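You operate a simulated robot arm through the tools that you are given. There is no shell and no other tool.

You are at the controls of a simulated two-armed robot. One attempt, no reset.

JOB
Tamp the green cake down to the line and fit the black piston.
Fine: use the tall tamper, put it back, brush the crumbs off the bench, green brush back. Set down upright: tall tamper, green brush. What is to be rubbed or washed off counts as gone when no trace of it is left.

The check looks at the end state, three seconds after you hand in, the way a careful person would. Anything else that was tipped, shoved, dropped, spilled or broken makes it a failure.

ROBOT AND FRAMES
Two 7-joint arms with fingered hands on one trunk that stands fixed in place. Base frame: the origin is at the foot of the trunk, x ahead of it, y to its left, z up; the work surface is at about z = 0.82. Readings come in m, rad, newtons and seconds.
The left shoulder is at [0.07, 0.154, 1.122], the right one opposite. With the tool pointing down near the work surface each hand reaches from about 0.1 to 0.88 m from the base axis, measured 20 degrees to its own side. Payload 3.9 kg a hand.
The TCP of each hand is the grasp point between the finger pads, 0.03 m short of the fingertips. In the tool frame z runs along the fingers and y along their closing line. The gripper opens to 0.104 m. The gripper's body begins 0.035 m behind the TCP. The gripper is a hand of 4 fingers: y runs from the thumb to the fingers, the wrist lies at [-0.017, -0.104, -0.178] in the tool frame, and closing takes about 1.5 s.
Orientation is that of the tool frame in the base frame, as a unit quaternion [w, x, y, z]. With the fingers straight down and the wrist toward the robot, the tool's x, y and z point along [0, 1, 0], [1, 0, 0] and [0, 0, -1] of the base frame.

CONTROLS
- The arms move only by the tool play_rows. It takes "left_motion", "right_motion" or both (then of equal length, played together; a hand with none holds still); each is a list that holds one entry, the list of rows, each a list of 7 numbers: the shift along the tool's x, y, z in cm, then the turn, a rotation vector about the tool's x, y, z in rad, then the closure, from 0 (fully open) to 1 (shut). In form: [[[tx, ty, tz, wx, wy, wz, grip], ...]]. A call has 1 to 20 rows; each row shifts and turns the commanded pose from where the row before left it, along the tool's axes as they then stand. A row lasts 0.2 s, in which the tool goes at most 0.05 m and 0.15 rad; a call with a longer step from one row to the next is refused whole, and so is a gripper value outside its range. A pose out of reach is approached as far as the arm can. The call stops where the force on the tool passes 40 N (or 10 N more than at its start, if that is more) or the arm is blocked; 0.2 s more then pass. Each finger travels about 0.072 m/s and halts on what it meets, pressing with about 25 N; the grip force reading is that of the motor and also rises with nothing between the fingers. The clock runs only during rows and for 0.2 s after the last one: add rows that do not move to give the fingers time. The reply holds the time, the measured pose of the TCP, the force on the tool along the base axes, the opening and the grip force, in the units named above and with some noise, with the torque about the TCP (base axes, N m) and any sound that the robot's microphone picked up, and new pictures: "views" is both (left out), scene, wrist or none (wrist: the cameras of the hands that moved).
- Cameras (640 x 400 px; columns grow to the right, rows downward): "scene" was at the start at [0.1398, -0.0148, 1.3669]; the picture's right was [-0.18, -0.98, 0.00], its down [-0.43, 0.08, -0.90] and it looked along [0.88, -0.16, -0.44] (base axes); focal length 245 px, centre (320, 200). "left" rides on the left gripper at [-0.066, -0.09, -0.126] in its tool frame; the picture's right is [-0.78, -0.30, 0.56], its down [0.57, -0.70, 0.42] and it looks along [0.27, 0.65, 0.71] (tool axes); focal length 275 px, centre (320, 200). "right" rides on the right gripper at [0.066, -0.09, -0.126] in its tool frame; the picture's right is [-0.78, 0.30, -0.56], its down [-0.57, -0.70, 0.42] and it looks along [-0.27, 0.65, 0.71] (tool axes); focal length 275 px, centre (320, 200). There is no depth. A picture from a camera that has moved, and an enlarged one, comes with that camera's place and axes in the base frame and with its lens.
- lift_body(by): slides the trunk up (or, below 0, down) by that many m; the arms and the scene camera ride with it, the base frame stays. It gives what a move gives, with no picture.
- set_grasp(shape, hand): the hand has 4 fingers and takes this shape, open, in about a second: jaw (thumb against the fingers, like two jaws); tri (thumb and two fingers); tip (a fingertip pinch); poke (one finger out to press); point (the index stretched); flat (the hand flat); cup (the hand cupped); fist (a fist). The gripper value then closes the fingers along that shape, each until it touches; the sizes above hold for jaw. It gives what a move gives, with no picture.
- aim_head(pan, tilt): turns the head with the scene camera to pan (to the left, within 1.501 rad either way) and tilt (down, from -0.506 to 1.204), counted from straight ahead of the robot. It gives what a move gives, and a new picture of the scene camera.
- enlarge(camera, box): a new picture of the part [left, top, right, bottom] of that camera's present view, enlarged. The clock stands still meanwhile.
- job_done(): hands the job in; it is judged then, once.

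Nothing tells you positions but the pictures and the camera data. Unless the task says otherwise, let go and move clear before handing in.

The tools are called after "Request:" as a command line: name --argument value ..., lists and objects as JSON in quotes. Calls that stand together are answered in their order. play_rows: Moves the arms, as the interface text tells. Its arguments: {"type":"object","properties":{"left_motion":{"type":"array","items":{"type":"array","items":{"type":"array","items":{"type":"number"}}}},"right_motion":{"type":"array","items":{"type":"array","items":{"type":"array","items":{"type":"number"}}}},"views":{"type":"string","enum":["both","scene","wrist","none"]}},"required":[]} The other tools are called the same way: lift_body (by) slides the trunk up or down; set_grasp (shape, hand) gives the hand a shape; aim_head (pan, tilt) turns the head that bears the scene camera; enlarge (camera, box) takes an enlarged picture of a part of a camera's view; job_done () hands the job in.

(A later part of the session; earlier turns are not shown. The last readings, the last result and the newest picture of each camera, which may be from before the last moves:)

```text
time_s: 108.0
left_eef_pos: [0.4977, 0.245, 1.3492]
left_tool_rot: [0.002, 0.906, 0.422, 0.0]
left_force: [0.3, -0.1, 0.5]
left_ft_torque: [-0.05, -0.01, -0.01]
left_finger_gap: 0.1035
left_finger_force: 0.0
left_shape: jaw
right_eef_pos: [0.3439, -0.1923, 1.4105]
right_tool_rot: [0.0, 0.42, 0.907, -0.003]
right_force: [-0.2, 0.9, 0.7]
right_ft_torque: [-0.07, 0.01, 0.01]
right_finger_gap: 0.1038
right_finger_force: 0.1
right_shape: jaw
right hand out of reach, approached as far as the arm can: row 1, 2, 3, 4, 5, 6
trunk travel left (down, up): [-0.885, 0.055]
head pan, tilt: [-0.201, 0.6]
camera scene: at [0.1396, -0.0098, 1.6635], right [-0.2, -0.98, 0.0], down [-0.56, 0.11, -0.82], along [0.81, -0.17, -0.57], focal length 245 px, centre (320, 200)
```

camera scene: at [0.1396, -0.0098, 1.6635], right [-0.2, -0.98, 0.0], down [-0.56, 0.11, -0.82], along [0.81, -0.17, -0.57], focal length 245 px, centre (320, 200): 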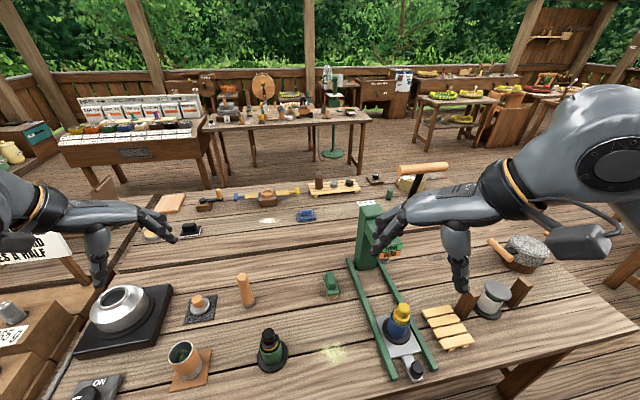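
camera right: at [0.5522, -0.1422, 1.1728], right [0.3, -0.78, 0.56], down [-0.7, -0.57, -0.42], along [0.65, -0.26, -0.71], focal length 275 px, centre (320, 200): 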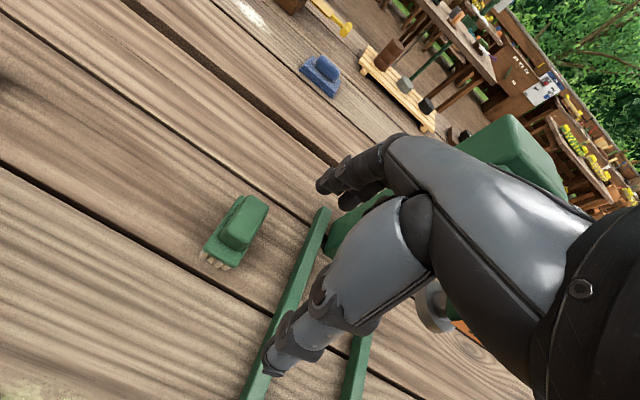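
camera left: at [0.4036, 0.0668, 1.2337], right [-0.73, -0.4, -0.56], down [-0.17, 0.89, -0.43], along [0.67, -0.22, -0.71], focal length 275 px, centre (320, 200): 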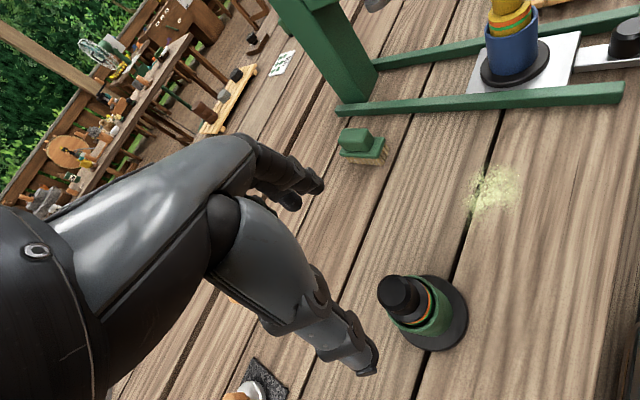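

The right hand is back, but the head camera shifted a few millimetres, so something may be pressing. I'll look at the right side.

Request:
aim_head --pan -0.6 --tilt 0.9

```text
time_s: 108.8
left_eef_pos: [0.4965, 0.2402, 1.3508]
left_tool_rot: [0.002, 0.907, 0.422, 0.0]
left_force: [-0.1, -0.2, -1.3]
left_ft_torque: [0.01, -0.01, 0.01]
left_finger_gap: 0.1037
left_finger_force: 0.1
left_shape: jaw
right_eef_pos: [0.3406, -0.1965, 1.4104]
right_tool_rot: [0.0, 0.421, 0.907, 0.0]
right_force: [0.0, 0.1, -0.2]
right_ft_torque: [0.02, 0.01, -0.01]
right_finger_gap: 0.1038
right_finger_force: 0.2
right_shape: jaw
trunk travel left (down, up): [-0.885, 0.055]
head pan, tilt: [-0.6, 0.901]
camera scene: at [0.1114, -0.0397, 1.6392], right [-0.56, -0.83, 0.0], down [-0.65, 0.44, -0.62], along [0.51, -0.35, -0.78], focal length 245 px, centre (320, 200)
```

scene: 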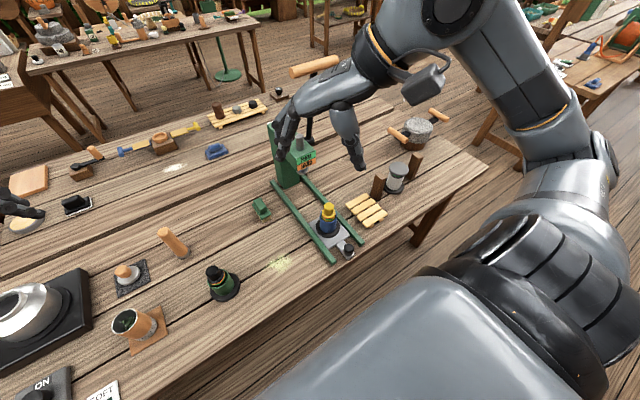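

That was only a transient sway. The right arm now has a good posture, with the elbow straight out to the side, so I'll try again to go forward and down toward the brush from here.

Request:
play_rows --right_motion '[[[-1.6, 1.98, 2.5, 0, 0, 0, 0], [-1.6, 1.98, 2.5, 0, 0, 0, 0], [-1.6, 1.98, 2.5, 0, 0, 0, 0], [-1.6, 1.98, 2.5, 0, 0, 0, 0], [-1.6, 1.98, 2.5, 0, 0, 0, 0], [0, 0, 0, 0, 0, 0, 0]]]' --views "scene"

```text
time_s: 110.2
left_eef_pos: [0.4961, 0.2381, 1.3522]
left_tool_rot: [0.001, 0.907, 0.421, 0.001]
left_force: [0.3, -0.6, -0.5]
left_ft_torque: [0.0, 0.02, 0.0]
left_finger_gap: 0.1038
left_finger_force: 0.0
left_shape: jaw
right_eef_pos: [0.4187, -0.1597, 1.3392]
right_tool_rot: [0.001, 0.421, 0.907, -0.001]
right_force: [-0.5, -0.2, 0.1]
right_ft_torque: [0.0, 0.0, -0.02]
right_finger_gap: 0.1039
right_finger_force: 0.0
right_shape: jaw
right hand out of reach, approached as far as the arm can: row 1, 2, 3, 4, 5
trunk travel left (down, up): [-0.885, 0.055]
head pan, tilt: [-0.6, 0.901]
camera scene: at [0.1105, -0.0413, 1.6392], right [-0.56, -0.83, 0.0], down [-0.65, 0.44, -0.62], along [0.51, -0.35, -0.78], focal length 245 px, centre (320, 200)
```

scene: 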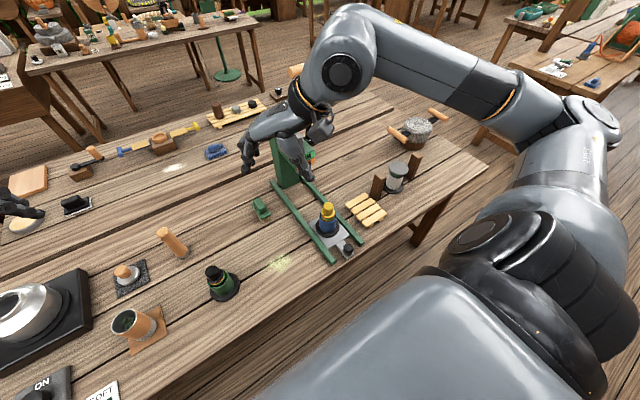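

The right arm can't get there in this posture, so I'll settle on the left arm for the brush. First the right hand goes back and up, out of the way.

Request:
play_rows --right_motion '[[[0.45, -2.2, -2.5, 0, 0, 0, 0], [0.45, -2.2, -2.5, 0, 0, 0, 0], [0.45, -2.2, -2.5, 0, 0, 0, 0], [0.45, -2.2, -2.5, 0, 0, 0, 0], [0.45, -2.2, -2.5, 0, 0, 0, 0], [0, 0, 0, 0, 0, 0, 0]]]' --views "scene"

```text
time_s: 111.7
left_eef_pos: [0.4954, 0.2397, 1.3527]
left_tool_rot: [0.002, 0.907, 0.421, 0.0]
left_force: [0.3, 0.0, -1.0]
left_ft_torque: [0.02, -0.01, -0.02]
left_finger_gap: 0.1036
left_finger_force: 0.0
left_shape: jaw
right_eef_pos: [0.3197, -0.2114, 1.4632]
right_tool_rot: [0.001, 0.421, 0.907, -0.001]
right_force: [-0.6, 0.4, -0.5]
right_ft_torque: [-0.01, 0.01, -0.04]
right_finger_gap: 0.1043
right_finger_force: 0.1
right_shape: jaw
trunk travel left (down, up): [-0.885, 0.055]
head pan, tilt: [-0.6, 0.901]
camera scene: at [0.1117, -0.0412, 1.6391], right [-0.56, -0.83, 0.0], down [-0.65, 0.44, -0.62], along [0.51, -0.35, -0.78], focal length 245 px, centre (320, 200)
```

scene: 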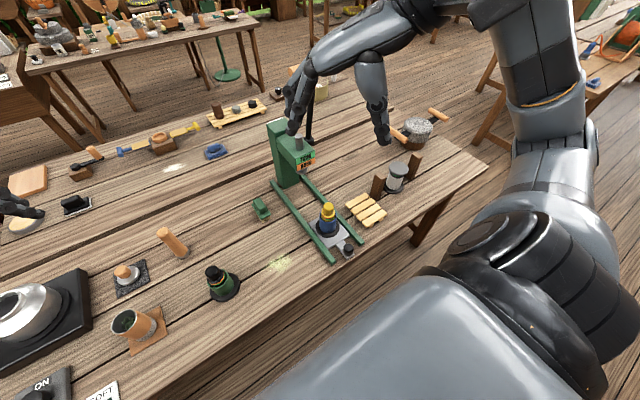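

Lowering the trunk by 0.23 m so the left arm can reach the brush.

Request:
lift_body --by -0.23

Request:
aim_head --pan -0.1 --tilt 0.7

```text
time_s: 114.1
left_eef_pos: [0.4969, 0.2387, 1.1223]
left_tool_rot: [0.002, 0.907, 0.422, 0.001]
left_force: [-0.9, -0.9, 0.1]
left_ft_torque: [0.06, 0.02, 0.01]
left_finger_gap: 0.1036
left_finger_force: 0.1
left_shape: jaw
right_eef_pos: [0.3211, -0.2125, 1.2337]
right_tool_rot: [0.0, 0.42, 0.907, 0.001]
right_force: [-0.2, 0.2, -0.1]
right_ft_torque: [-0.02, 0.03, -0.01]
right_finger_gap: 0.104
right_finger_force: 0.0
right_shape: jaw
trunk travel left (down, up): [-0.655, 0.285]
head pan, tilt: [-0.6, 0.901]
```

```text
time_s: 115.0
left_eef_pos: [0.496, 0.2379, 1.1228]
left_tool_rot: [0.001, 0.907, 0.421, 0.001]
left_force: [0.0, -0.3, -0.4]
left_ft_torque: [0.01, 0.0, 0.0]
left_finger_gap: 0.1037
left_finger_force: 0.1
left_shape: jaw
right_eef_pos: [0.3213, -0.212, 1.2344]
right_tool_rot: [0.0, 0.421, 0.907, 0.0]
right_force: [0.3, -0.1, 0.4]
right_ft_torque: [0.01, -0.02, 0.01]
right_finger_gap: 0.104
right_finger_force: 0.1
right_shape: jaw
trunk travel left (down, up): [-0.655, 0.285]
head pan, tilt: [-0.099, 0.7]
camera scene: at [0.1339, -0.0071, 1.4252], right [-0.1, -0.99, 0.0], down [-0.64, 0.06, -0.76], along [0.76, -0.08, -0.64], focal length 245 px, centre (320, 200)
```

scene: 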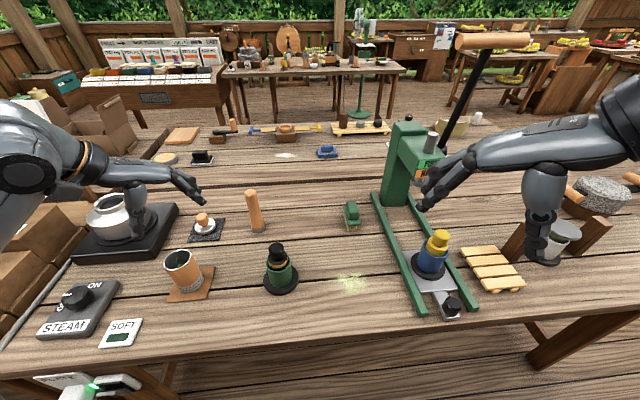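

The workspace is clear. Moving the left hand over toward the brush and turning it back to face forward.

Request:
play_rows --left_motion '[[[-1.46, 3.42, 0, 0, 0, 0, 0], [-1.46, 3.42, 0, 0, 0, 0, 0], [-1.46, 3.42, 0, 0, 0, 0, 0], [-1.46, 3.42, 0, 0, 0, 0, 0], [-1.46, 3.42, 0, 0, 0, 0, 0], [-1.46, 3.42, 0, 0, 0, 0, 0], [-1.46, 3.42, 0, 0, 0, 0, 0], [-1.46, 3.42, 0, 0, 0, 0, 0], [0, 0, 0, 0, 0, -0.13, 0], [0, 0, 0, 0, 0, -0.14, 0], [0, 0, 0, 0, 0, -0.14, 0], [0, 0, 0, 0, 0, -0.14, 0], [0, 0, 0, 0, 0, -0.14, 0], [0, 0, 0, 0, 0, 0, 0]]]' --views "both"

```text
time_s: 118.0
left_eef_pos: [0.6293, -0.0252, 1.1233]
left_tool_rot: [0.002, 0.71, 0.704, 0.001]
left_force: [-0.2, -0.6, -1.2]
left_ft_torque: [-0.02, -0.01, 0.0]
left_finger_gap: 0.1037
left_finger_force: 0.1
left_shape: jaw
right_eef_pos: [0.3218, -0.2119, 1.2338]
right_tool_rot: [0.0, 0.421, 0.907, 0.0]
right_force: [1.0, 0.2, 0.8]
right_ft_torque: [-0.01, 0.01, 0.04]
right_finger_gap: 0.1042
right_finger_force: 0.0
right_shape: jaw
trunk travel left (down, up): [-0.655, 0.285]
head pan, tilt: [-0.099, 0.7]
camera scene: at [0.134, -0.0068, 1.4253], right [-0.1, -1.0, 0.0], down [-0.64, 0.06, -0.76], along [0.76, -0.08, -0.64], focal length 245 px, centre (320, 200)
camera left: at [0.5395, -0.0904, 1.2474], right [-0.3, -0.77, -0.56], down [-0.69, 0.58, -0.43], along [0.65, 0.26, -0.71], focal length 275 px, centre (320, 200)
```

scene: 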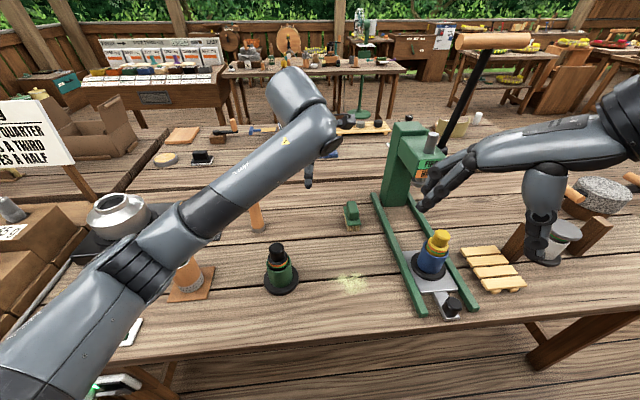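
left: 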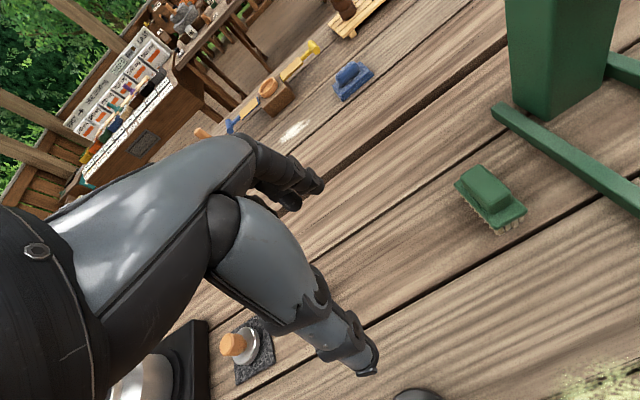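

The left arm follows freely. Going on to hover above the brush.

Request:
play_rows --left_motion '[[[-3, 1.8, 0.6, 0, 0, 0, 0], [-3, 1.8, 1.2, 0, 0, 0, 0], [-3, 1.8, 1.2, 0, 0, 0, 0], [-3, 1.8, 1.2, 0, 0, 0, 0], [-3, 1.8, 1.2, 0, 0, 0, 0], [0, 0, 0, 0, 0, 0, 0]]]' --views "both"

```text
time_s: 119.4
left_eef_pos: [0.7126, -0.1655, 1.0743]
left_tool_rot: [0.002, 0.711, 0.703, -0.001]
left_force: [0.7, 0.6, 0.0]
left_ft_torque: [-0.03, -0.03, -0.02]
left_finger_gap: 0.1038
left_finger_force: 0.1
left_shape: jaw
left hand out of reach, approached as far as the arm can: row 5
right_eef_pos: [0.3222, -0.2124, 1.2338]
right_tool_rot: [0.0, 0.421, 0.907, -0.001]
right_force: [-0.2, -0.2, -0.2]
right_ft_torque: [-0.04, 0.0, -0.01]
right_finger_gap: 0.1038
right_finger_force: 0.1
right_shape: jaw
trunk travel left (down, up): [-0.655, 0.285]
head pan, tilt: [-0.099, 0.7]
camera scene: at [0.1343, -0.0053, 1.4252], right [-0.1, -1.0, 0.0], down [-0.64, 0.06, -0.76], along [0.76, -0.08, -0.64], focal length 245 px, centre (320, 200)
camera left: at [0.6224, -0.2305, 1.1996], right [-0.3, -0.77, -0.56], down [-0.69, 0.58, -0.43], along [0.65, 0.25, -0.71], focal length 275 px, centre (320, 200)
```

scene: 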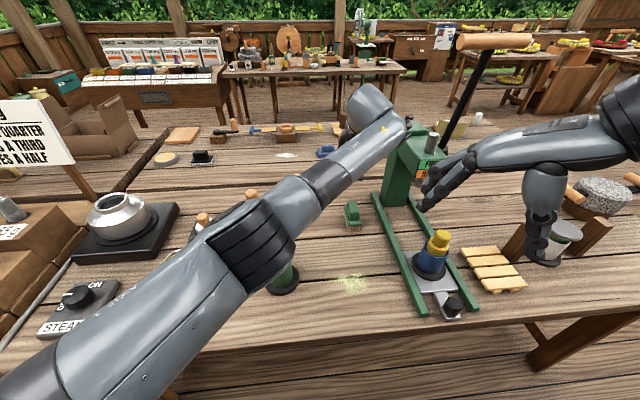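
left: 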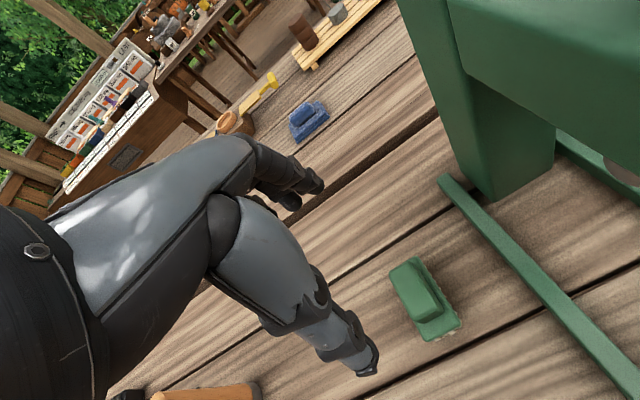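

The brush is just a centimetre or so beyond reach. Lowering the trunk a bit and rolling the hand slightly about its closing axis, which won't tilt the brush, will bring it within reach.

Request:
lift_body --by -0.08

Request:
play_rows --left_motion '[[[0, 0, 0, 0, -0.1, 0, 0], [0, 0, 0, 0, -0.1, 0, 0], [0, 0, 0, 0, 0, 0, 0], [0, 0, 0, 0, 0, 0, 0]]]' --views "wrist"

```text
time_s: 120.6
left_eef_pos: [0.7121, -0.1679, 0.9943]
left_tool_rot: [0.002, 0.711, 0.703, 0.0]
left_force: [0.1, -0.1, 0.7]
left_ft_torque: [-0.02, 0.03, 0.02]
left_finger_gap: 0.1037
left_finger_force: 0.1
left_shape: jaw
right_eef_pos: [0.3213, -0.2131, 1.1532]
right_tool_rot: [0.0, 0.421, 0.907, 0.0]
right_force: [-0.3, 0.4, -0.5]
right_ft_torque: [-0.03, -0.01, 0.0]
right_finger_gap: 0.1039
right_finger_force: 0.0
right_shape: jaw
trunk travel left (down, up): [-0.575, 0.365]
head pan, tilt: [-0.099, 0.7]
```

```text
time_s: 121.6
left_eef_pos: [0.7132, -0.1673, 0.9942]
left_tool_rot: [0.072, 0.708, 0.699, -0.07]
left_force: [-0.1, 0.7, -0.3]
left_ft_torque: [0.01, 0.05, 0.0]
left_finger_gap: 0.1039
left_finger_force: 0.0
left_shape: jaw
right_eef_pos: [0.3214, -0.2123, 1.1526]
right_tool_rot: [0.0, 0.421, 0.907, 0.0]
right_force: [-0.2, -0.3, -0.4]
right_ft_torque: [-0.04, 0.0, 0.03]
right_finger_gap: 0.104
right_finger_force: 0.0
right_shape: jaw
trunk travel left (down, up): [-0.575, 0.365]
head pan, tilt: [-0.099, 0.7]
camera left: at [0.6226, -0.2053, 1.1301], right [-0.31, -0.87, -0.39], down [-0.69, 0.48, -0.53], along [0.65, 0.11, -0.75], focal length 275 px, centre (320, 200)
```

left: 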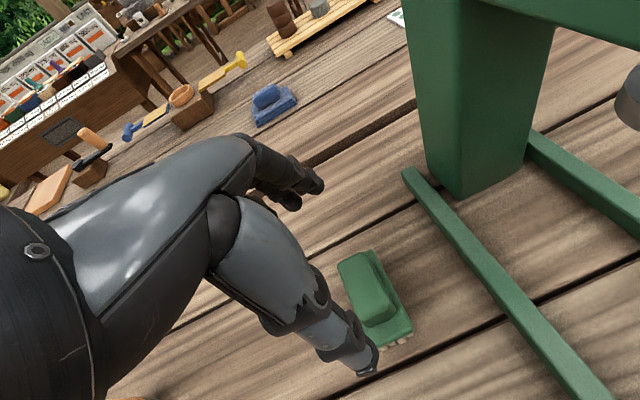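

The roll worked. I'll measure the brush handle from this camera.

Request:
enlarge --camera "left" --box '[310, 235, 450, 375]'

Request:
enlarge --camera "scene" --box '[310, 120, 450, 260]'

```text
2.86 times, centred on (380, 305) of left
camera zoom: at [0.6226, -0.2053, 1.1301], right [-0.31, -0.87, -0.39], down [-0.69, 0.48, -0.53], along [0.65, 0.11, -0.75], focal length 786 px, centre (149, -100)
```

zoom: 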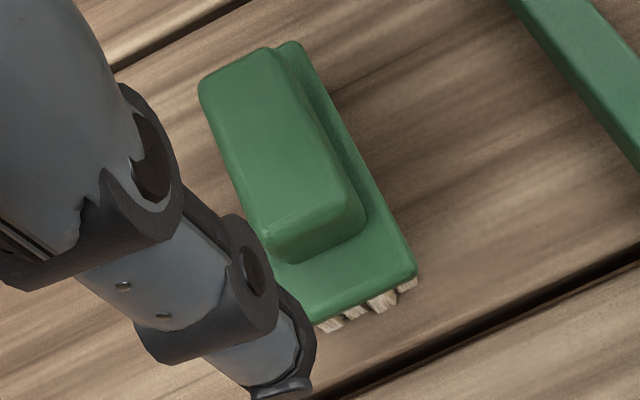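

```text
2.86 times, centred on (380, 190) of scene
camera zoom: at [0.1341, -0.0069, 1.3452], right [-0.1, -1.0, 0.0], down [-0.64, 0.06, -0.76], along [0.76, -0.08, -0.64], focal length 700 px, centre (149, 229)
```

zoom: 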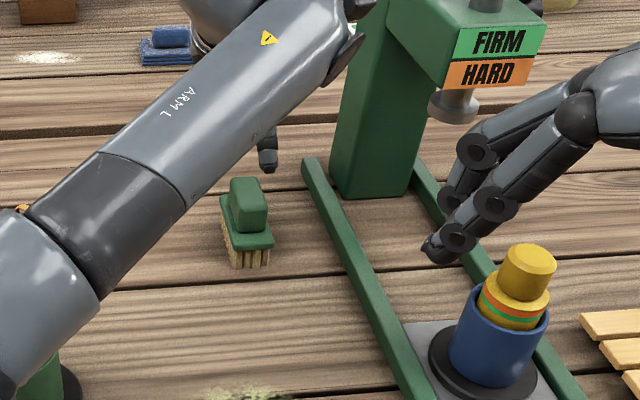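

The handle is centred at (0.720, -0.174) with its top near z 0.887. Lowering the open hand around it in two stages.

Request:
play_rows --left_motion '[[[0.4, 0.3, 1.5, 0, 0, 0, 0], [0.5, 0.34, 2.5, 0, 0, 0, 0], [0.4, 0, 2, 0, 0, 0, 0], [0.2, 0, 1.2, 0, 0, 0, 0], [0, 0, 0, 0, 0, 0, 0], [0, 0, 0, 0, 0, 0, 0]]]' --views "wrist"

Request:
enlarge --camera "left" --box '[240, 160, 440, 380]'

Request:
enlarge --camera "scene" --box '[320, 140, 430, 250]'

```text
time_s: 123.0
left_eef_pos: [0.719, -0.1696, 0.9208]
left_tool_rot: [0.072, 0.708, 0.699, -0.071]
left_force: [0.2, -0.8, 1.2]
left_ft_torque: [0.0, 0.05, 0.0]
left_finger_gap: 0.104
left_finger_force: 0.0
left_shape: jaw
right_eef_pos: [0.3211, -0.2132, 1.1527]
right_tool_rot: [-0.001, 0.422, 0.907, -0.001]
right_force: [0.0, 0.8, -0.5]
right_ft_torque: [0.01, 0.0, 0.0]
right_finger_gap: 0.1041
right_finger_force: 0.1
right_shape: jaw
trunk travel left (down, up): [-0.575, 0.365]
head pan, tilt: [-0.099, 0.7]
camera left: at [0.6282, -0.2065, 1.0568], right [-0.31, -0.87, -0.39], down [-0.69, 0.48, -0.53], along [0.65, 0.11, -0.75], focal length 275 px, centre (320, 200)
```

left: 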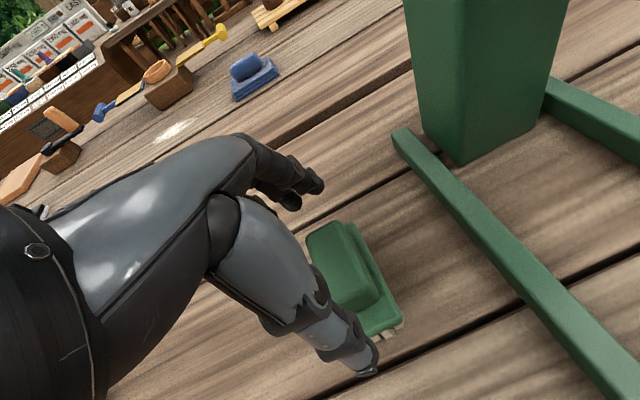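

```text
1.82 times, centred on (340, 270) of left
camera zoom: at [0.6282, -0.2065, 1.0568], right [-0.31, -0.87, -0.39], down [-0.69, 0.48, -0.53], along [0.65, 0.11, -0.75], focal length 500 px, centre (284, 73)
```

zoom: 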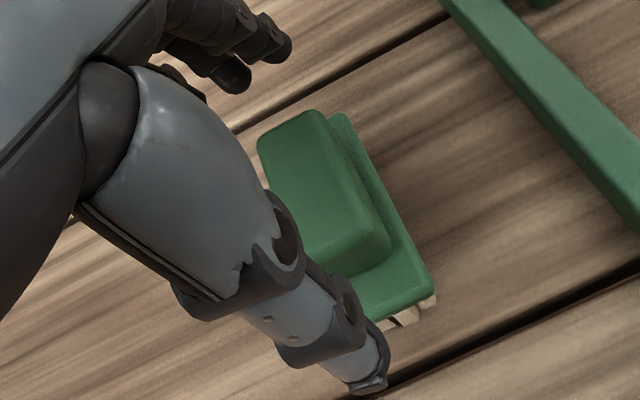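

```text
3.64 times, centred on (375, 195) of scene
camera zoom: at [0.134, -0.0072, 1.3452], right [-0.1, -1.0, 0.0], down [-0.64, 0.06, -0.76], along [0.76, -0.08, -0.64], focal length 891 px, centre (120, 218)
```

zoom: 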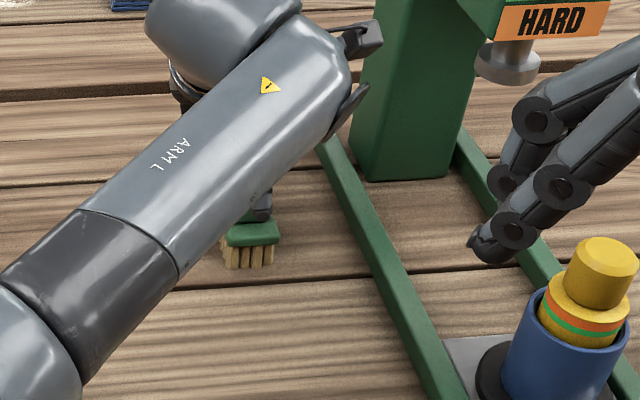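

Good alignment: the thumb is over the near end, the fingers at the far end. Lowering the last 2.3 cm.

Request:
play_rows --left_motion '[[[0.16, 0, 0.8, 0, 0, 0, 0], [0.16, 0, 0.8, 0, 0, 0, 0], [0.1, 0, 0.6, 0, 0, 0, 0], [0, 0, 0, 0, 0, 0, 0], [0, 0, 0, 0, 0, 0, 0]]]' --views "none"

Request:
enlarge --camera "left" --box '[240, 160, 440, 380]'

Request:
enlarge --camera "scene" --box '[320, 160, 400, 240]'

```text
time_s: 124.2
left_eef_pos: [0.7191, -0.168, 0.9005]
left_tool_rot: [0.072, 0.708, 0.699, -0.07]
left_force: [0.7, 0.8, -0.5]
left_ft_torque: [0.02, -0.02, -0.02]
left_finger_gap: 0.1036
left_finger_force: 0.0
left_shape: jaw
right_eef_pos: [0.3209, -0.2142, 1.153]
right_tool_rot: [0.0, 0.421, 0.907, 0.0]
right_force: [-0.5, -0.9, -0.3]
right_ft_torque: [0.01, -0.01, -0.01]
right_finger_gap: 0.1041
right_finger_force: 0.0
right_shape: jaw
trunk travel left (down, up): [-0.575, 0.365]
head pan, tilt: [-0.099, 0.7]
```

```text
1.82 times, centred on (340, 270) of left
camera zoom: at [0.6288, -0.2071, 1.035], right [-0.31, -0.87, -0.39], down [-0.69, 0.48, -0.53], along [0.65, 0.11, -0.75], focal length 500 px, centre (284, 73)
```

zoom: 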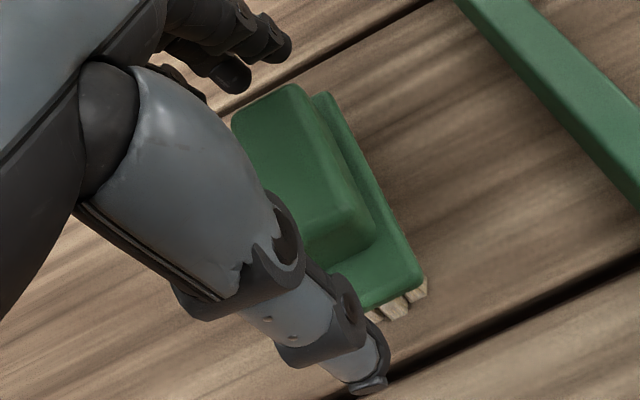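

```text
5.00 times, centred on (360, 200) of scene
camera zoom: at [0.134, -0.0072, 1.3452], right [-0.1, -1.0, 0.0], down [-0.64, 0.06, -0.76], along [0.76, -0.08, -0.64], focal length 1225 px, centre (120, 200)
```

zoom: 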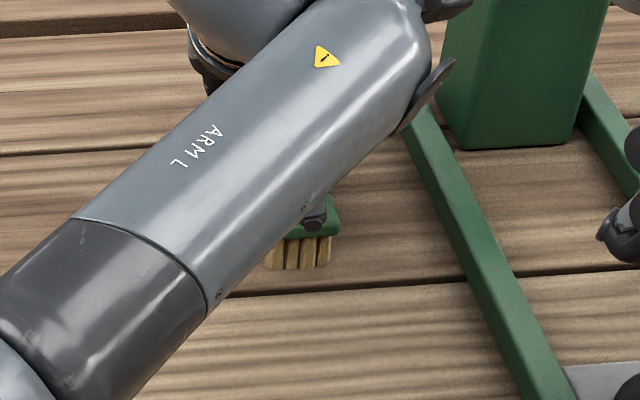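

Lowering another 3 mm and closing gently on the handle.

Request:
play_rows --left_motion '[[[-0.1, 0.05, 0.3, 0, 0, 0, 0], [0, 0, 0, 0, 0, 0, 0.15], [0, 0, 0, 0, 0, 0, 0.3], [0, 0, 0, 0, 0, 0, 0.45], [0, 0, 0, 0, 0, 0, 0.6], [0, 0, 0, 0, 0, 0, 0.8], [0, 0, 0, 0, 0, 0, 1], [0, 0, 0, 0, 0, 0, 1], [0, 0, 0, 0, 0, 0, 1], [0, 0, 0, 0, 0, 0, 1]]]' --views "none"

Request:
enlarge --camera "left" --box '[240, 160, 440, 380]'

Request:
enlarge --camera "scene" --box '[320, 160, 400, 240]'

```text
time_s: 126.4
left_eef_pos: [0.7211, -0.1703, 0.8965]
left_tool_rot: [0.073, 0.708, 0.699, -0.07]
left_force: [0.4, -0.4, -0.7]
left_ft_torque: [0.02, -0.02, 0.0]
left_finger_gap: 0.0541
left_finger_force: 24.7
left_shape: jaw
right_eef_pos: [0.3216, -0.2122, 1.1532]
right_tool_rot: [-0.001, 0.42, 0.907, 0.0]
right_force: [-0.1, -0.2, 0.3]
right_ft_torque: [-0.01, -0.02, 0.01]
right_finger_gap: 0.1041
right_finger_force: 0.1
right_shape: jaw
trunk travel left (down, up): [-0.575, 0.365]
head pan, tilt: [-0.099, 0.7]
```

```text
1.82 times, centred on (340, 270) of left
camera zoom: at [0.6297, -0.2078, 1.0319], right [-0.31, -0.87, -0.39], down [-0.69, 0.48, -0.53], along [0.65, 0.11, -0.75], focal length 500 px, centre (284, 73)
```

zoom: 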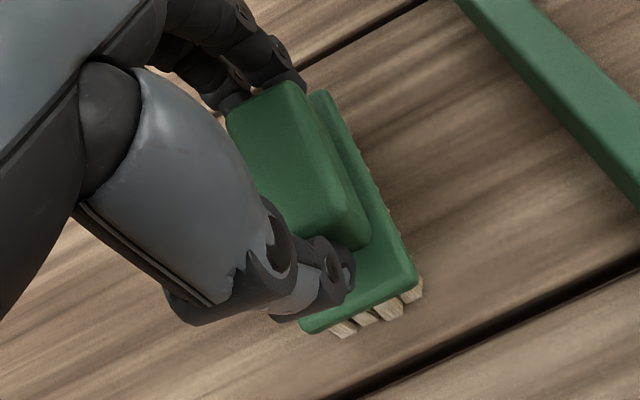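

```text
5.00 times, centred on (360, 200) of scene
camera zoom: at [0.1341, -0.0073, 1.3452], right [-0.1, -1.0, 0.0], down [-0.64, 0.06, -0.76], along [0.76, -0.08, -0.64], focal length 1225 px, centre (120, 200)
```

zoom: 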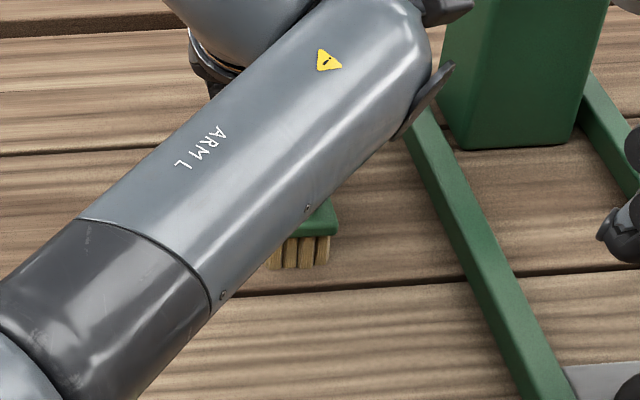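

The brush is gripped (gap 0.054). I'll lift it straight up, noting the pick pose (0.720, -0.170, 0.8965).

Request:
play_rows --left_motion '[[[-0.1, 0, -0.5, 0, 0, 0, 1], [-0.3, 0, -1.5, 0, 0, 0, 1], [-0.5, 0, -2.5, 0, 0, 0, 1], [-0.6, 0, -3, 0, 0, 0, 1], [0, 0, 0, 0, 0, 0, 1]]]' --views "both"

Request:
enlarge --camera "scene" --box '[320, 140, 420, 240]'

```text
time_s: 127.6
left_eef_pos: [0.7195, -0.1704, 0.9723]
left_tool_rot: [0.071, 0.708, 0.699, -0.071]
left_force: [0.3, 0.3, -1.1]
left_ft_torque: [-0.02, -0.01, 0.01]
left_finger_gap: 0.0543
left_finger_force: 25.1
left_shape: jaw
right_eef_pos: [0.3215, -0.2127, 1.1534]
right_tool_rot: [0.0, 0.42, 0.907, -0.001]
right_force: [0.5, -0.7, 0.5]
right_ft_torque: [0.0, 0.02, 0.02]
right_finger_gap: 0.1038
right_finger_force: 0.1
right_shape: jaw
trunk travel left (down, up): [-0.575, 0.365]
head pan, tilt: [-0.099, 0.7]
camera scene: at [0.1346, -0.0073, 1.3452], right [-0.1, -1.0, 0.0], down [-0.64, 0.06, -0.76], along [0.76, -0.08, -0.64], focal length 245 px, centre (320, 200)
camera left: at [0.6303, -0.207, 1.1087], right [-0.31, -0.87, -0.39], down [-0.69, 0.48, -0.53], along [0.65, 0.11, -0.75], focal length 275 px, centre (320, 200)
```

scene: 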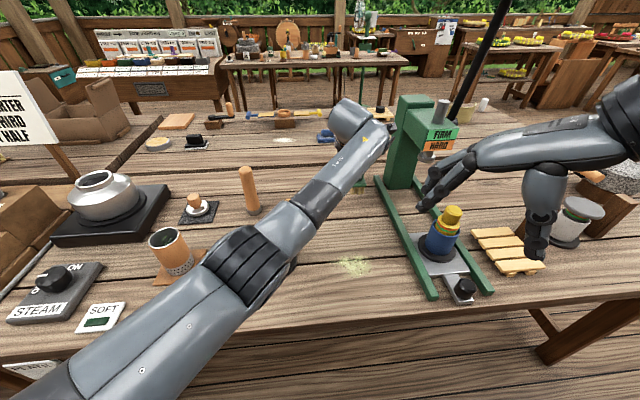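
left: 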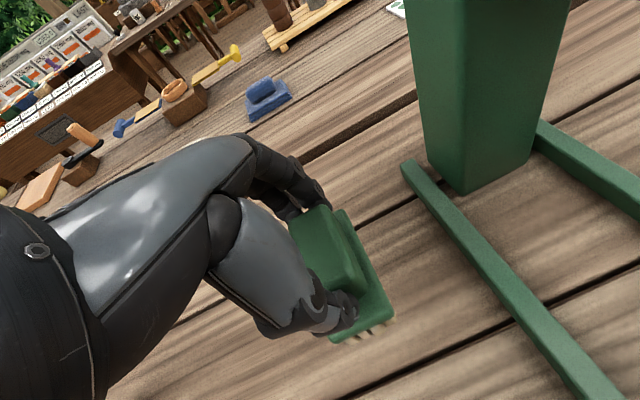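

```text
4.00 times, centred on (370, 190) of scene
camera zoom: at [0.1346, -0.0073, 1.3452], right [-0.1, -1.0, 0.0], down [-0.64, 0.06, -0.76], along [0.76, -0.08, -0.64], focal length 980 px, centre (120, 240)
```

zoom: 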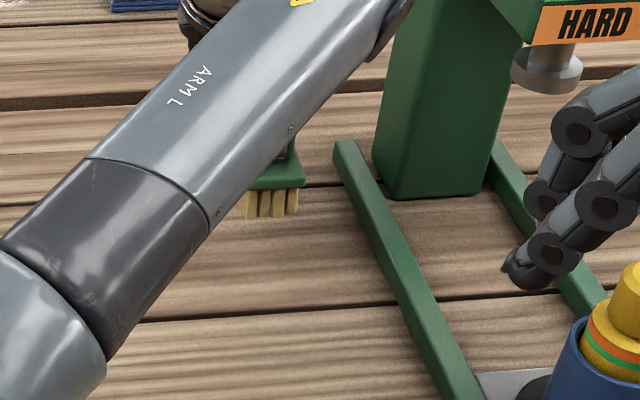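

The brush is held level. Moving it back toward the crumbs, un-rolling the hand and yawing it clockwise so that the elbow stays free.

Request:
play_rows --left_motion '[[[1, -2, -0.5, 0, 0.1, 0, 1], [1, -2, -0.5, 0, 0.1, 0, 1], [2, -2, 0, 0, 0, 0.13, 1], [1, -1, 0, 0, 0, 0.14, 1], [1, -1, 0, 0, 0, 0.14, 1], [0, 0, 0, 0, 0, 0.14, 1], [0, 0, 0, 0, 0, 0.14, 1], [0, 0, 0, 0, 0, 0.14, 1], [0, 0, 0, 0, 0, 0.14, 1], [0, 0, 0, 0, 0, 0, 1]]]' --views "both"

```text
time_s: 129.8
left_eef_pos: [0.6453, -0.1039, 0.9783]
left_tool_rot: [0.001, 0.957, 0.29, 0.001]
left_force: [0.6, -0.4, -1.3]
left_ft_torque: [-0.02, 0.01, -0.03]
left_finger_gap: 0.0544
left_finger_force: 25.0
left_shape: jaw
right_eef_pos: [0.321, -0.2133, 1.1531]
right_tool_rot: [0.0, 0.421, 0.907, 0.0]
right_force: [0.0, -0.1, 0.1]
right_ft_torque: [0.01, 0.0, -0.01]
right_finger_gap: 0.1041
right_finger_force: 0.1
right_shape: jaw
trunk travel left (down, up): [-0.575, 0.365]
head pan, tilt: [-0.099, 0.7]
camera scene: at [0.1339, -0.0073, 1.3452], right [-0.1, -1.0, 0.0], down [-0.64, 0.06, -0.76], along [0.76, -0.08, -0.64], focal length 245 px, centre (320, 200)
camera left: at [0.5396, -0.0646, 1.1036], right [-0.81, -0.18, -0.56], down [0.09, 0.9, -0.43], along [0.58, -0.39, -0.71], focal length 275 px, centre (320, 200)
```

scene: 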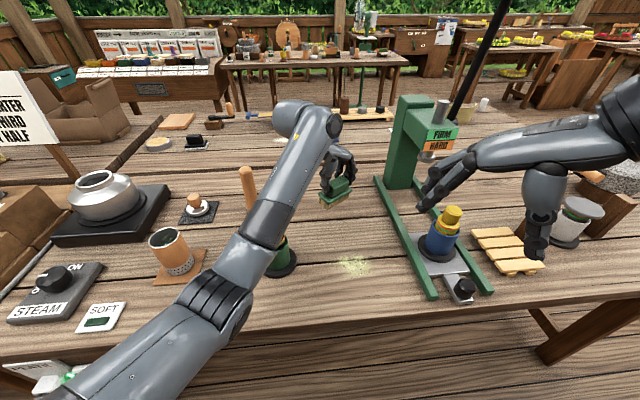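
left: 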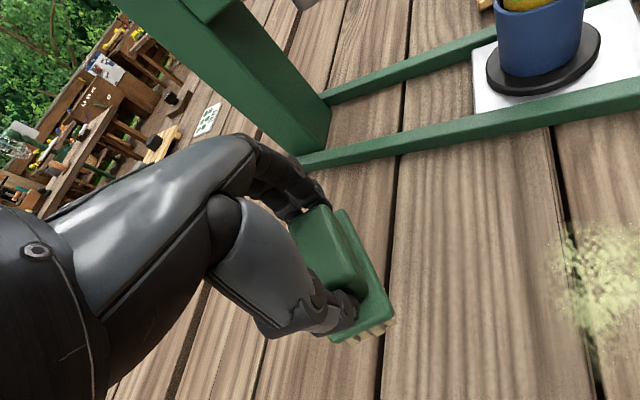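

The hand was rolled when it gripped the brush, so un-rolling it tilted the brush. I'll roll it back to level the brush, and raise the trunk a little for elbow room.

Request:
lift_body --by 0.12

Request:
play_rows --left_motion '[[[0, 0, 0, 0, -0.1, 0, 1], [0, 0, 0, 0, -0.1, 0, 1], [0, 0, 0, 0, 0, 0, 1]]]' --views "both"

```text
time_s: 131.3
left_eef_pos: [0.645, -0.1038, 1.099]
left_tool_rot: [0.001, 0.957, 0.291, 0.001]
left_force: [-0.1, 0.7, -1.3]
left_ft_torque: [-0.01, 0.0, 0.05]
left_finger_gap: 0.0542
left_finger_force: 24.9
left_shape: jaw
right_eef_pos: [0.3221, -0.2134, 1.2729]
right_tool_rot: [0.0, 0.42, 0.907, -0.001]
right_force: [-0.4, 1.2, -0.9]
right_ft_torque: [-0.01, 0.0, -0.01]
right_finger_gap: 0.1038
right_finger_force: 0.1
right_shape: jaw
trunk travel left (down, up): [-0.695, 0.245]
head pan, tilt: [-0.099, 0.7]
```

```text
time_s: 132.1
left_eef_pos: [0.6433, -0.1041, 1.0997]
left_tool_rot: [0.031, 0.952, 0.289, -0.095]
left_force: [0.2, -0.2, -1.4]
left_ft_torque: [-0.02, 0.01, 0.01]
left_finger_gap: 0.0543
left_finger_force: 25.4
left_shape: jaw
right_eef_pos: [0.3215, -0.2131, 1.2726]
right_tool_rot: [0.0, 0.422, 0.907, -0.001]
right_force: [0.5, 0.6, -0.6]
right_ft_torque: [-0.01, -0.02, 0.01]
right_finger_gap: 0.1041
right_finger_force: 0.0
right_shape: jaw
trunk travel left (down, up): [-0.695, 0.245]
head pan, tilt: [-0.099, 0.7]
camera scene: at [0.1338, -0.0074, 1.4653], right [-0.1, -1.0, 0.0], down [-0.64, 0.06, -0.76], along [0.76, -0.08, -0.64], focal length 245 px, centre (320, 200)
camera left: at [0.5614, -0.0502, 1.2343], right [-0.89, -0.24, -0.39], down [0.01, 0.85, -0.53], along [0.46, -0.47, -0.75], focal length 275 px, centre (320, 200)
```

scene: 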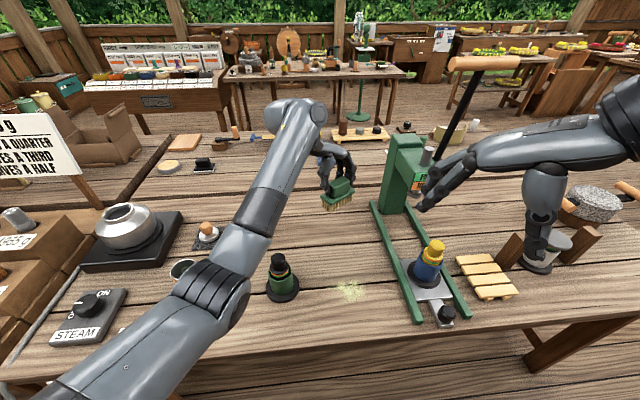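
left: 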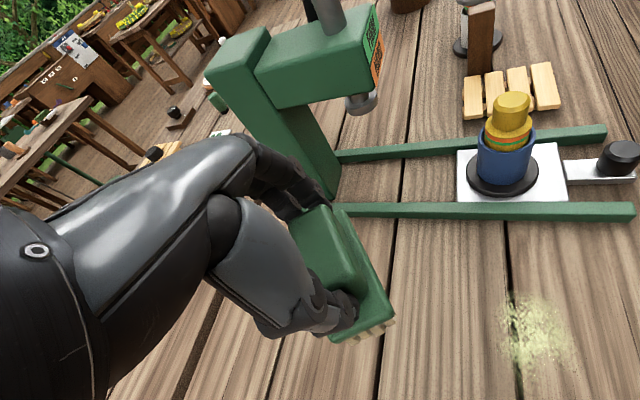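

The brush looks level now. I'll bring it down near the crumbs' starting side and check it closely.

Request:
play_rows --left_motion '[[[-0.45, -1.47, 2.5, 0, 0, 0, 1], [-0.45, -1.47, 2.94, 0, 0, 0, 1], [-0.45, -1.47, 2.94, 0, 0, 0, 1], [-0.45, -1.47, 2.94, 0, 0, 0, 1], [-0.45, -1.47, 2.94, 0, 0, 0, 1], [0, 0, 0, 0, 0, 0, 1]]]' --views "both"

Request:
enlarge --camera "scene" --box '[260, 170, 400, 310]'

```text
time_s: 133.5
left_eef_pos: [0.5637, -0.0734, 0.9619]
left_tool_rot: [0.03, 0.952, 0.289, -0.095]
left_force: [0.9, 0.5, -1.4]
left_ft_torque: [0.0, 0.02, -0.01]
left_finger_gap: 0.0546
left_finger_force: 25.1
left_shape: jaw
right_eef_pos: [0.3214, -0.2135, 1.2723]
right_tool_rot: [-0.001, 0.421, 0.907, 0.0]
right_force: [0.6, -1.0, -0.4]
right_ft_torque: [-0.01, -0.02, 0.03]
right_finger_gap: 0.1039
right_finger_force: 0.1
right_shape: jaw
trunk travel left (down, up): [-0.695, 0.245]
head pan, tilt: [-0.099, 0.7]
camera scene: at [0.1344, -0.0076, 1.4652], right [-0.1, -1.0, 0.0], down [-0.64, 0.06, -0.76], along [0.76, -0.08, -0.64], focal length 245 px, centre (320, 200)
camera left: at [0.4805, -0.0192, 1.0971], right [-0.89, -0.24, -0.39], down [0.01, 0.85, -0.53], along [0.46, -0.47, -0.75], focal length 275 px, centre (320, 200)
```

scene: 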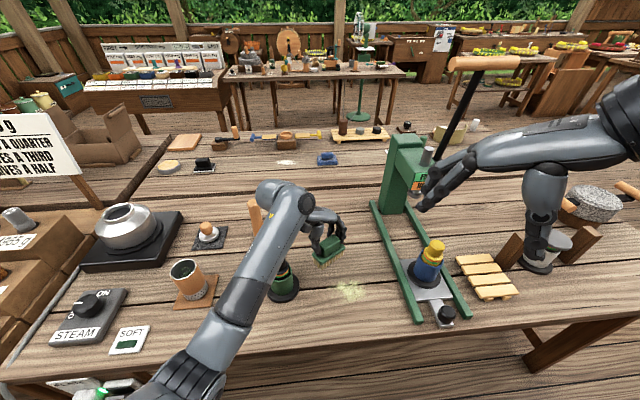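
left: 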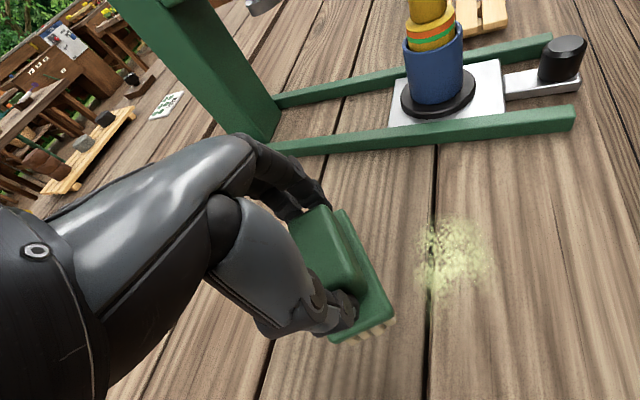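

```text
2.86 times, centred on (330, 240) of scene
camera zoom: at [0.1344, -0.0076, 1.4652], right [-0.1, -1.0, 0.0], down [-0.64, 0.06, -0.76], along [0.76, -0.08, -0.64], focal length 700 px, centre (291, 86)
```

zoom: 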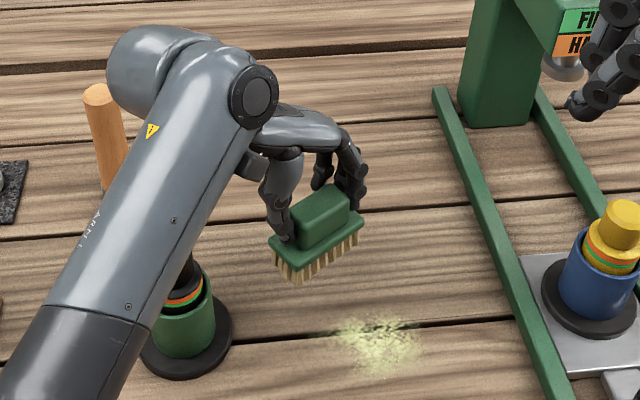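

The brush is level, just short of the crumbs, and the wrist is well above the piston knob. Lowering until the bristles touch the bench.

Request:
play_rows --left_motion '[[[0.4, 0, 1.96, 0, 0, 0, 1], [0.4, 0, 1.96, 0, 0, 0, 1], [0.3, 0, 1.5, 0, 0, 0, 1], [0.1, 0, 0.5, 0, 0, 0, 1], [0, 0, 0, 0, 0, 0, 1]]]' --views "none"

Request:
enlarge --camera "scene" --box '[260, 190, 400, 310]'

```text
time_s: 134.7
left_eef_pos: [0.5633, -0.0708, 0.9024]
left_tool_rot: [0.031, 0.953, 0.287, -0.095]
left_force: [0.1, 0.9, -1.1]
left_ft_torque: [-0.04, 0.01, -0.01]
left_finger_gap: 0.0544
left_finger_force: 25.3
left_shape: jaw
right_eef_pos: [0.321, -0.213, 1.2715]
right_tool_rot: [0.001, 0.421, 0.907, 0.0]
right_force: [-0.5, 0.8, 0.3]
right_ft_torque: [-0.04, -0.03, -0.01]
right_finger_gap: 0.1039
right_finger_force: 0.1
right_shape: jaw
trunk travel left (down, up): [-0.695, 0.245]
head pan, tilt: [-0.099, 0.7]
```

```text
3.33 times, centred on (330, 250) of scene
camera zoom: at [0.1341, -0.0073, 1.4652], right [-0.1, -1.0, 0.0], down [-0.64, 0.06, -0.76], along [0.76, -0.08, -0.64], focal length 817 px, centre (287, 33)
```

zoom: 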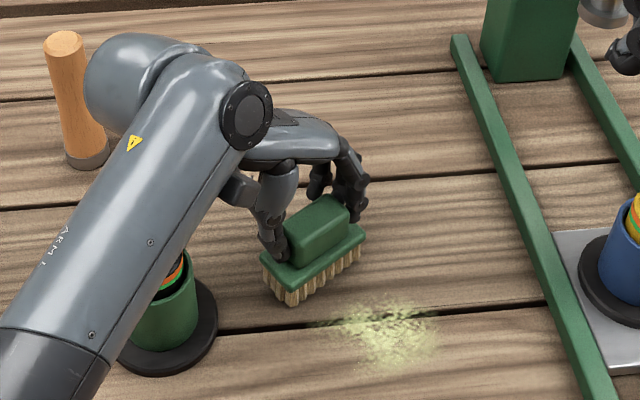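

About 6 mm to go; lowering in small steps to contact.

Request:
play_rows --left_motion '[[[0.06, 0, 0.3, 0, 0, 0, 1], [0.04, 0, 0.2, 0, 0, 0, 1], [0, 0, 0, 0, 0, 0, 1]]]' --views "none"

Request:
play_rows --left_motion '[[[0.02, 0, 0.1, 0, 0, 0, 1], [0.02, 0, 0.1, 0, 0, 0, 1], [0, 0, 0, 0, 0, 0, 1]]]' --views "none"

```text
time_s: 135.5
left_eef_pos: [0.5622, -0.0712, 0.8991]
left_tool_rot: [0.03, 0.952, 0.29, -0.094]
left_force: [0.0, -0.2, -1.2]
left_ft_torque: [-0.01, -0.01, 0.05]
left_finger_gap: 0.0544
left_finger_force: 25.0
left_shape: jaw
right_eef_pos: [0.3212, -0.2128, 1.2729]
right_tool_rot: [0.001, 0.421, 0.907, 0.0]
right_force: [-1.0, -0.9, -0.3]
right_ft_torque: [0.02, 0.01, 0.01]
right_finger_gap: 0.104
right_finger_force: 0.1
right_shape: jaw
trunk travel left (down, up): [-0.695, 0.245]
head pan, tilt: [-0.099, 0.7]
```

```text
time_s: 136.3
left_eef_pos: [0.5626, -0.0709, 0.8953]
left_tool_rot: [0.031, 0.952, 0.289, -0.094]
left_force: [1.0, 0.5, 4.1]
left_ft_torque: [-0.03, -0.03, 0.0]
left_finger_gap: 0.0542
left_finger_force: 24.7
left_shape: jaw
right_eef_pos: [0.3202, -0.2126, 1.2737]
right_tool_rot: [0.0, 0.421, 0.907, 0.0]
right_force: [-0.8, 0.1, 0.2]
right_ft_torque: [-0.01, -0.01, 0.02]
right_finger_gap: 0.104
right_finger_force: 0.0
right_shape: jaw
trunk travel left (down, up): [-0.695, 0.245]
head pan, tilt: [-0.099, 0.7]
```

The bristles press with about 5 N. Now a slow sweep across the crumbs toward the front edge.

Request:
play_rows --left_motion '[[[-1.0, 0, 0.2, 0, 0, 0, 1], [-1.7, 0, 0.345, 0, 0, 0, 1], [-1.7, 0, 0.345, 0, 0, 0, 1], [-1.7, 0, 0.345, 0, 0, 0, 1], [-1.7, 0, 0.345, 0, 0, 0, 1], [-1.7, 0, 0.345, 0, 0, 0, 1], [-1.7, 0, 0.345, 0, 0, 0, 1], [-1.7, 0, 0.345, 0, 0, 0, 1], [-1.7, 0, 0.345, 0, 0, 0, 1], [-1.7, 0, 0.345, 0, 0, 0, 1], [0, 0, 0, 0, 0, 0, 1]]]' --views "both"

Request:
enlarge --camera "scene" --box '[260, 210, 420, 350]'

```text
time_s: 138.7
left_eef_pos: [0.4242, -0.1621, 0.8959]
left_tool_rot: [0.031, 0.952, 0.289, -0.094]
left_force: [3.2, 2.0, 9.0]
left_ft_torque: [0.05, -0.03, 0.01]
left_finger_gap: 0.0542
left_finger_force: 25.3
left_shape: jaw
right_eef_pos: [0.321, -0.2124, 1.274]
right_tool_rot: [0.0, 0.42, 0.907, 0.0]
right_force: [-0.3, -0.6, -0.4]
right_ft_torque: [0.0, 0.0, 0.03]
right_finger_gap: 0.1042
right_finger_force: 0.2
right_shape: jaw
trunk travel left (down, up): [-0.695, 0.245]
head pan, tilt: [-0.099, 0.7]
camera scene: at [0.1339, -0.0061, 1.4653], right [-0.1, -1.0, 0.0], down [-0.64, 0.06, -0.76], along [0.76, -0.08, -0.64], focal length 245 px, centre (320, 200)
camera left: at [0.3407, -0.1084, 1.0312], right [-0.89, -0.24, -0.39], down [0.01, 0.85, -0.53], along [0.46, -0.48, -0.75], focal length 275 px, centre (320, 200)
```

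scene: 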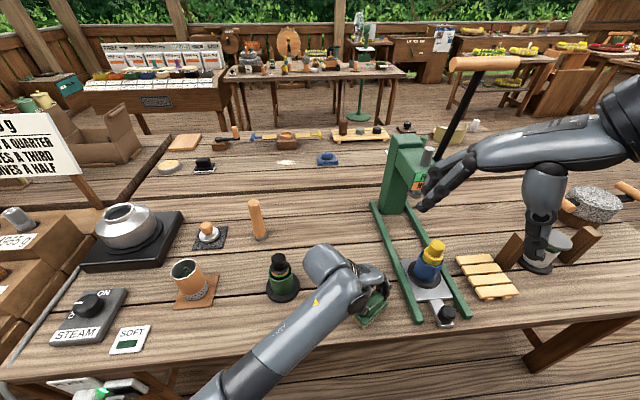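
left: 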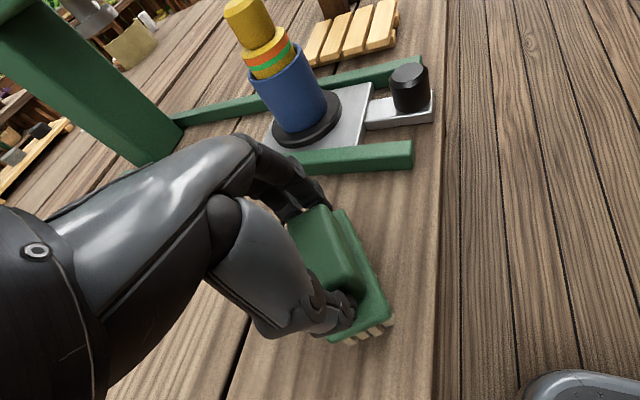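

```text
2.86 times, centred on (340, 280) of scene
camera zoom: at [0.1339, -0.0061, 1.4653], right [-0.1, -1.0, 0.0], down [-0.64, 0.06, -0.76], along [0.76, -0.08, -0.64], focal length 700 px, centre (263, -29)
```

zoom: 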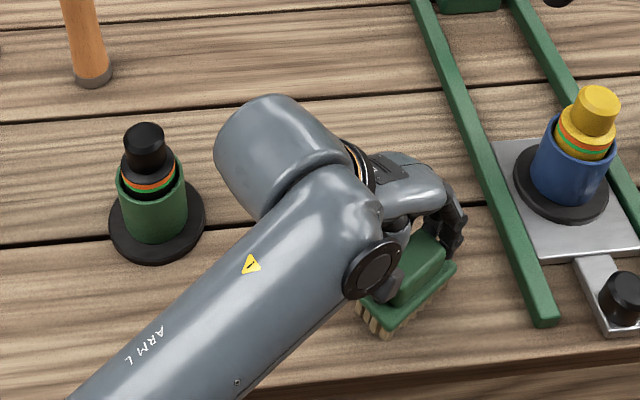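

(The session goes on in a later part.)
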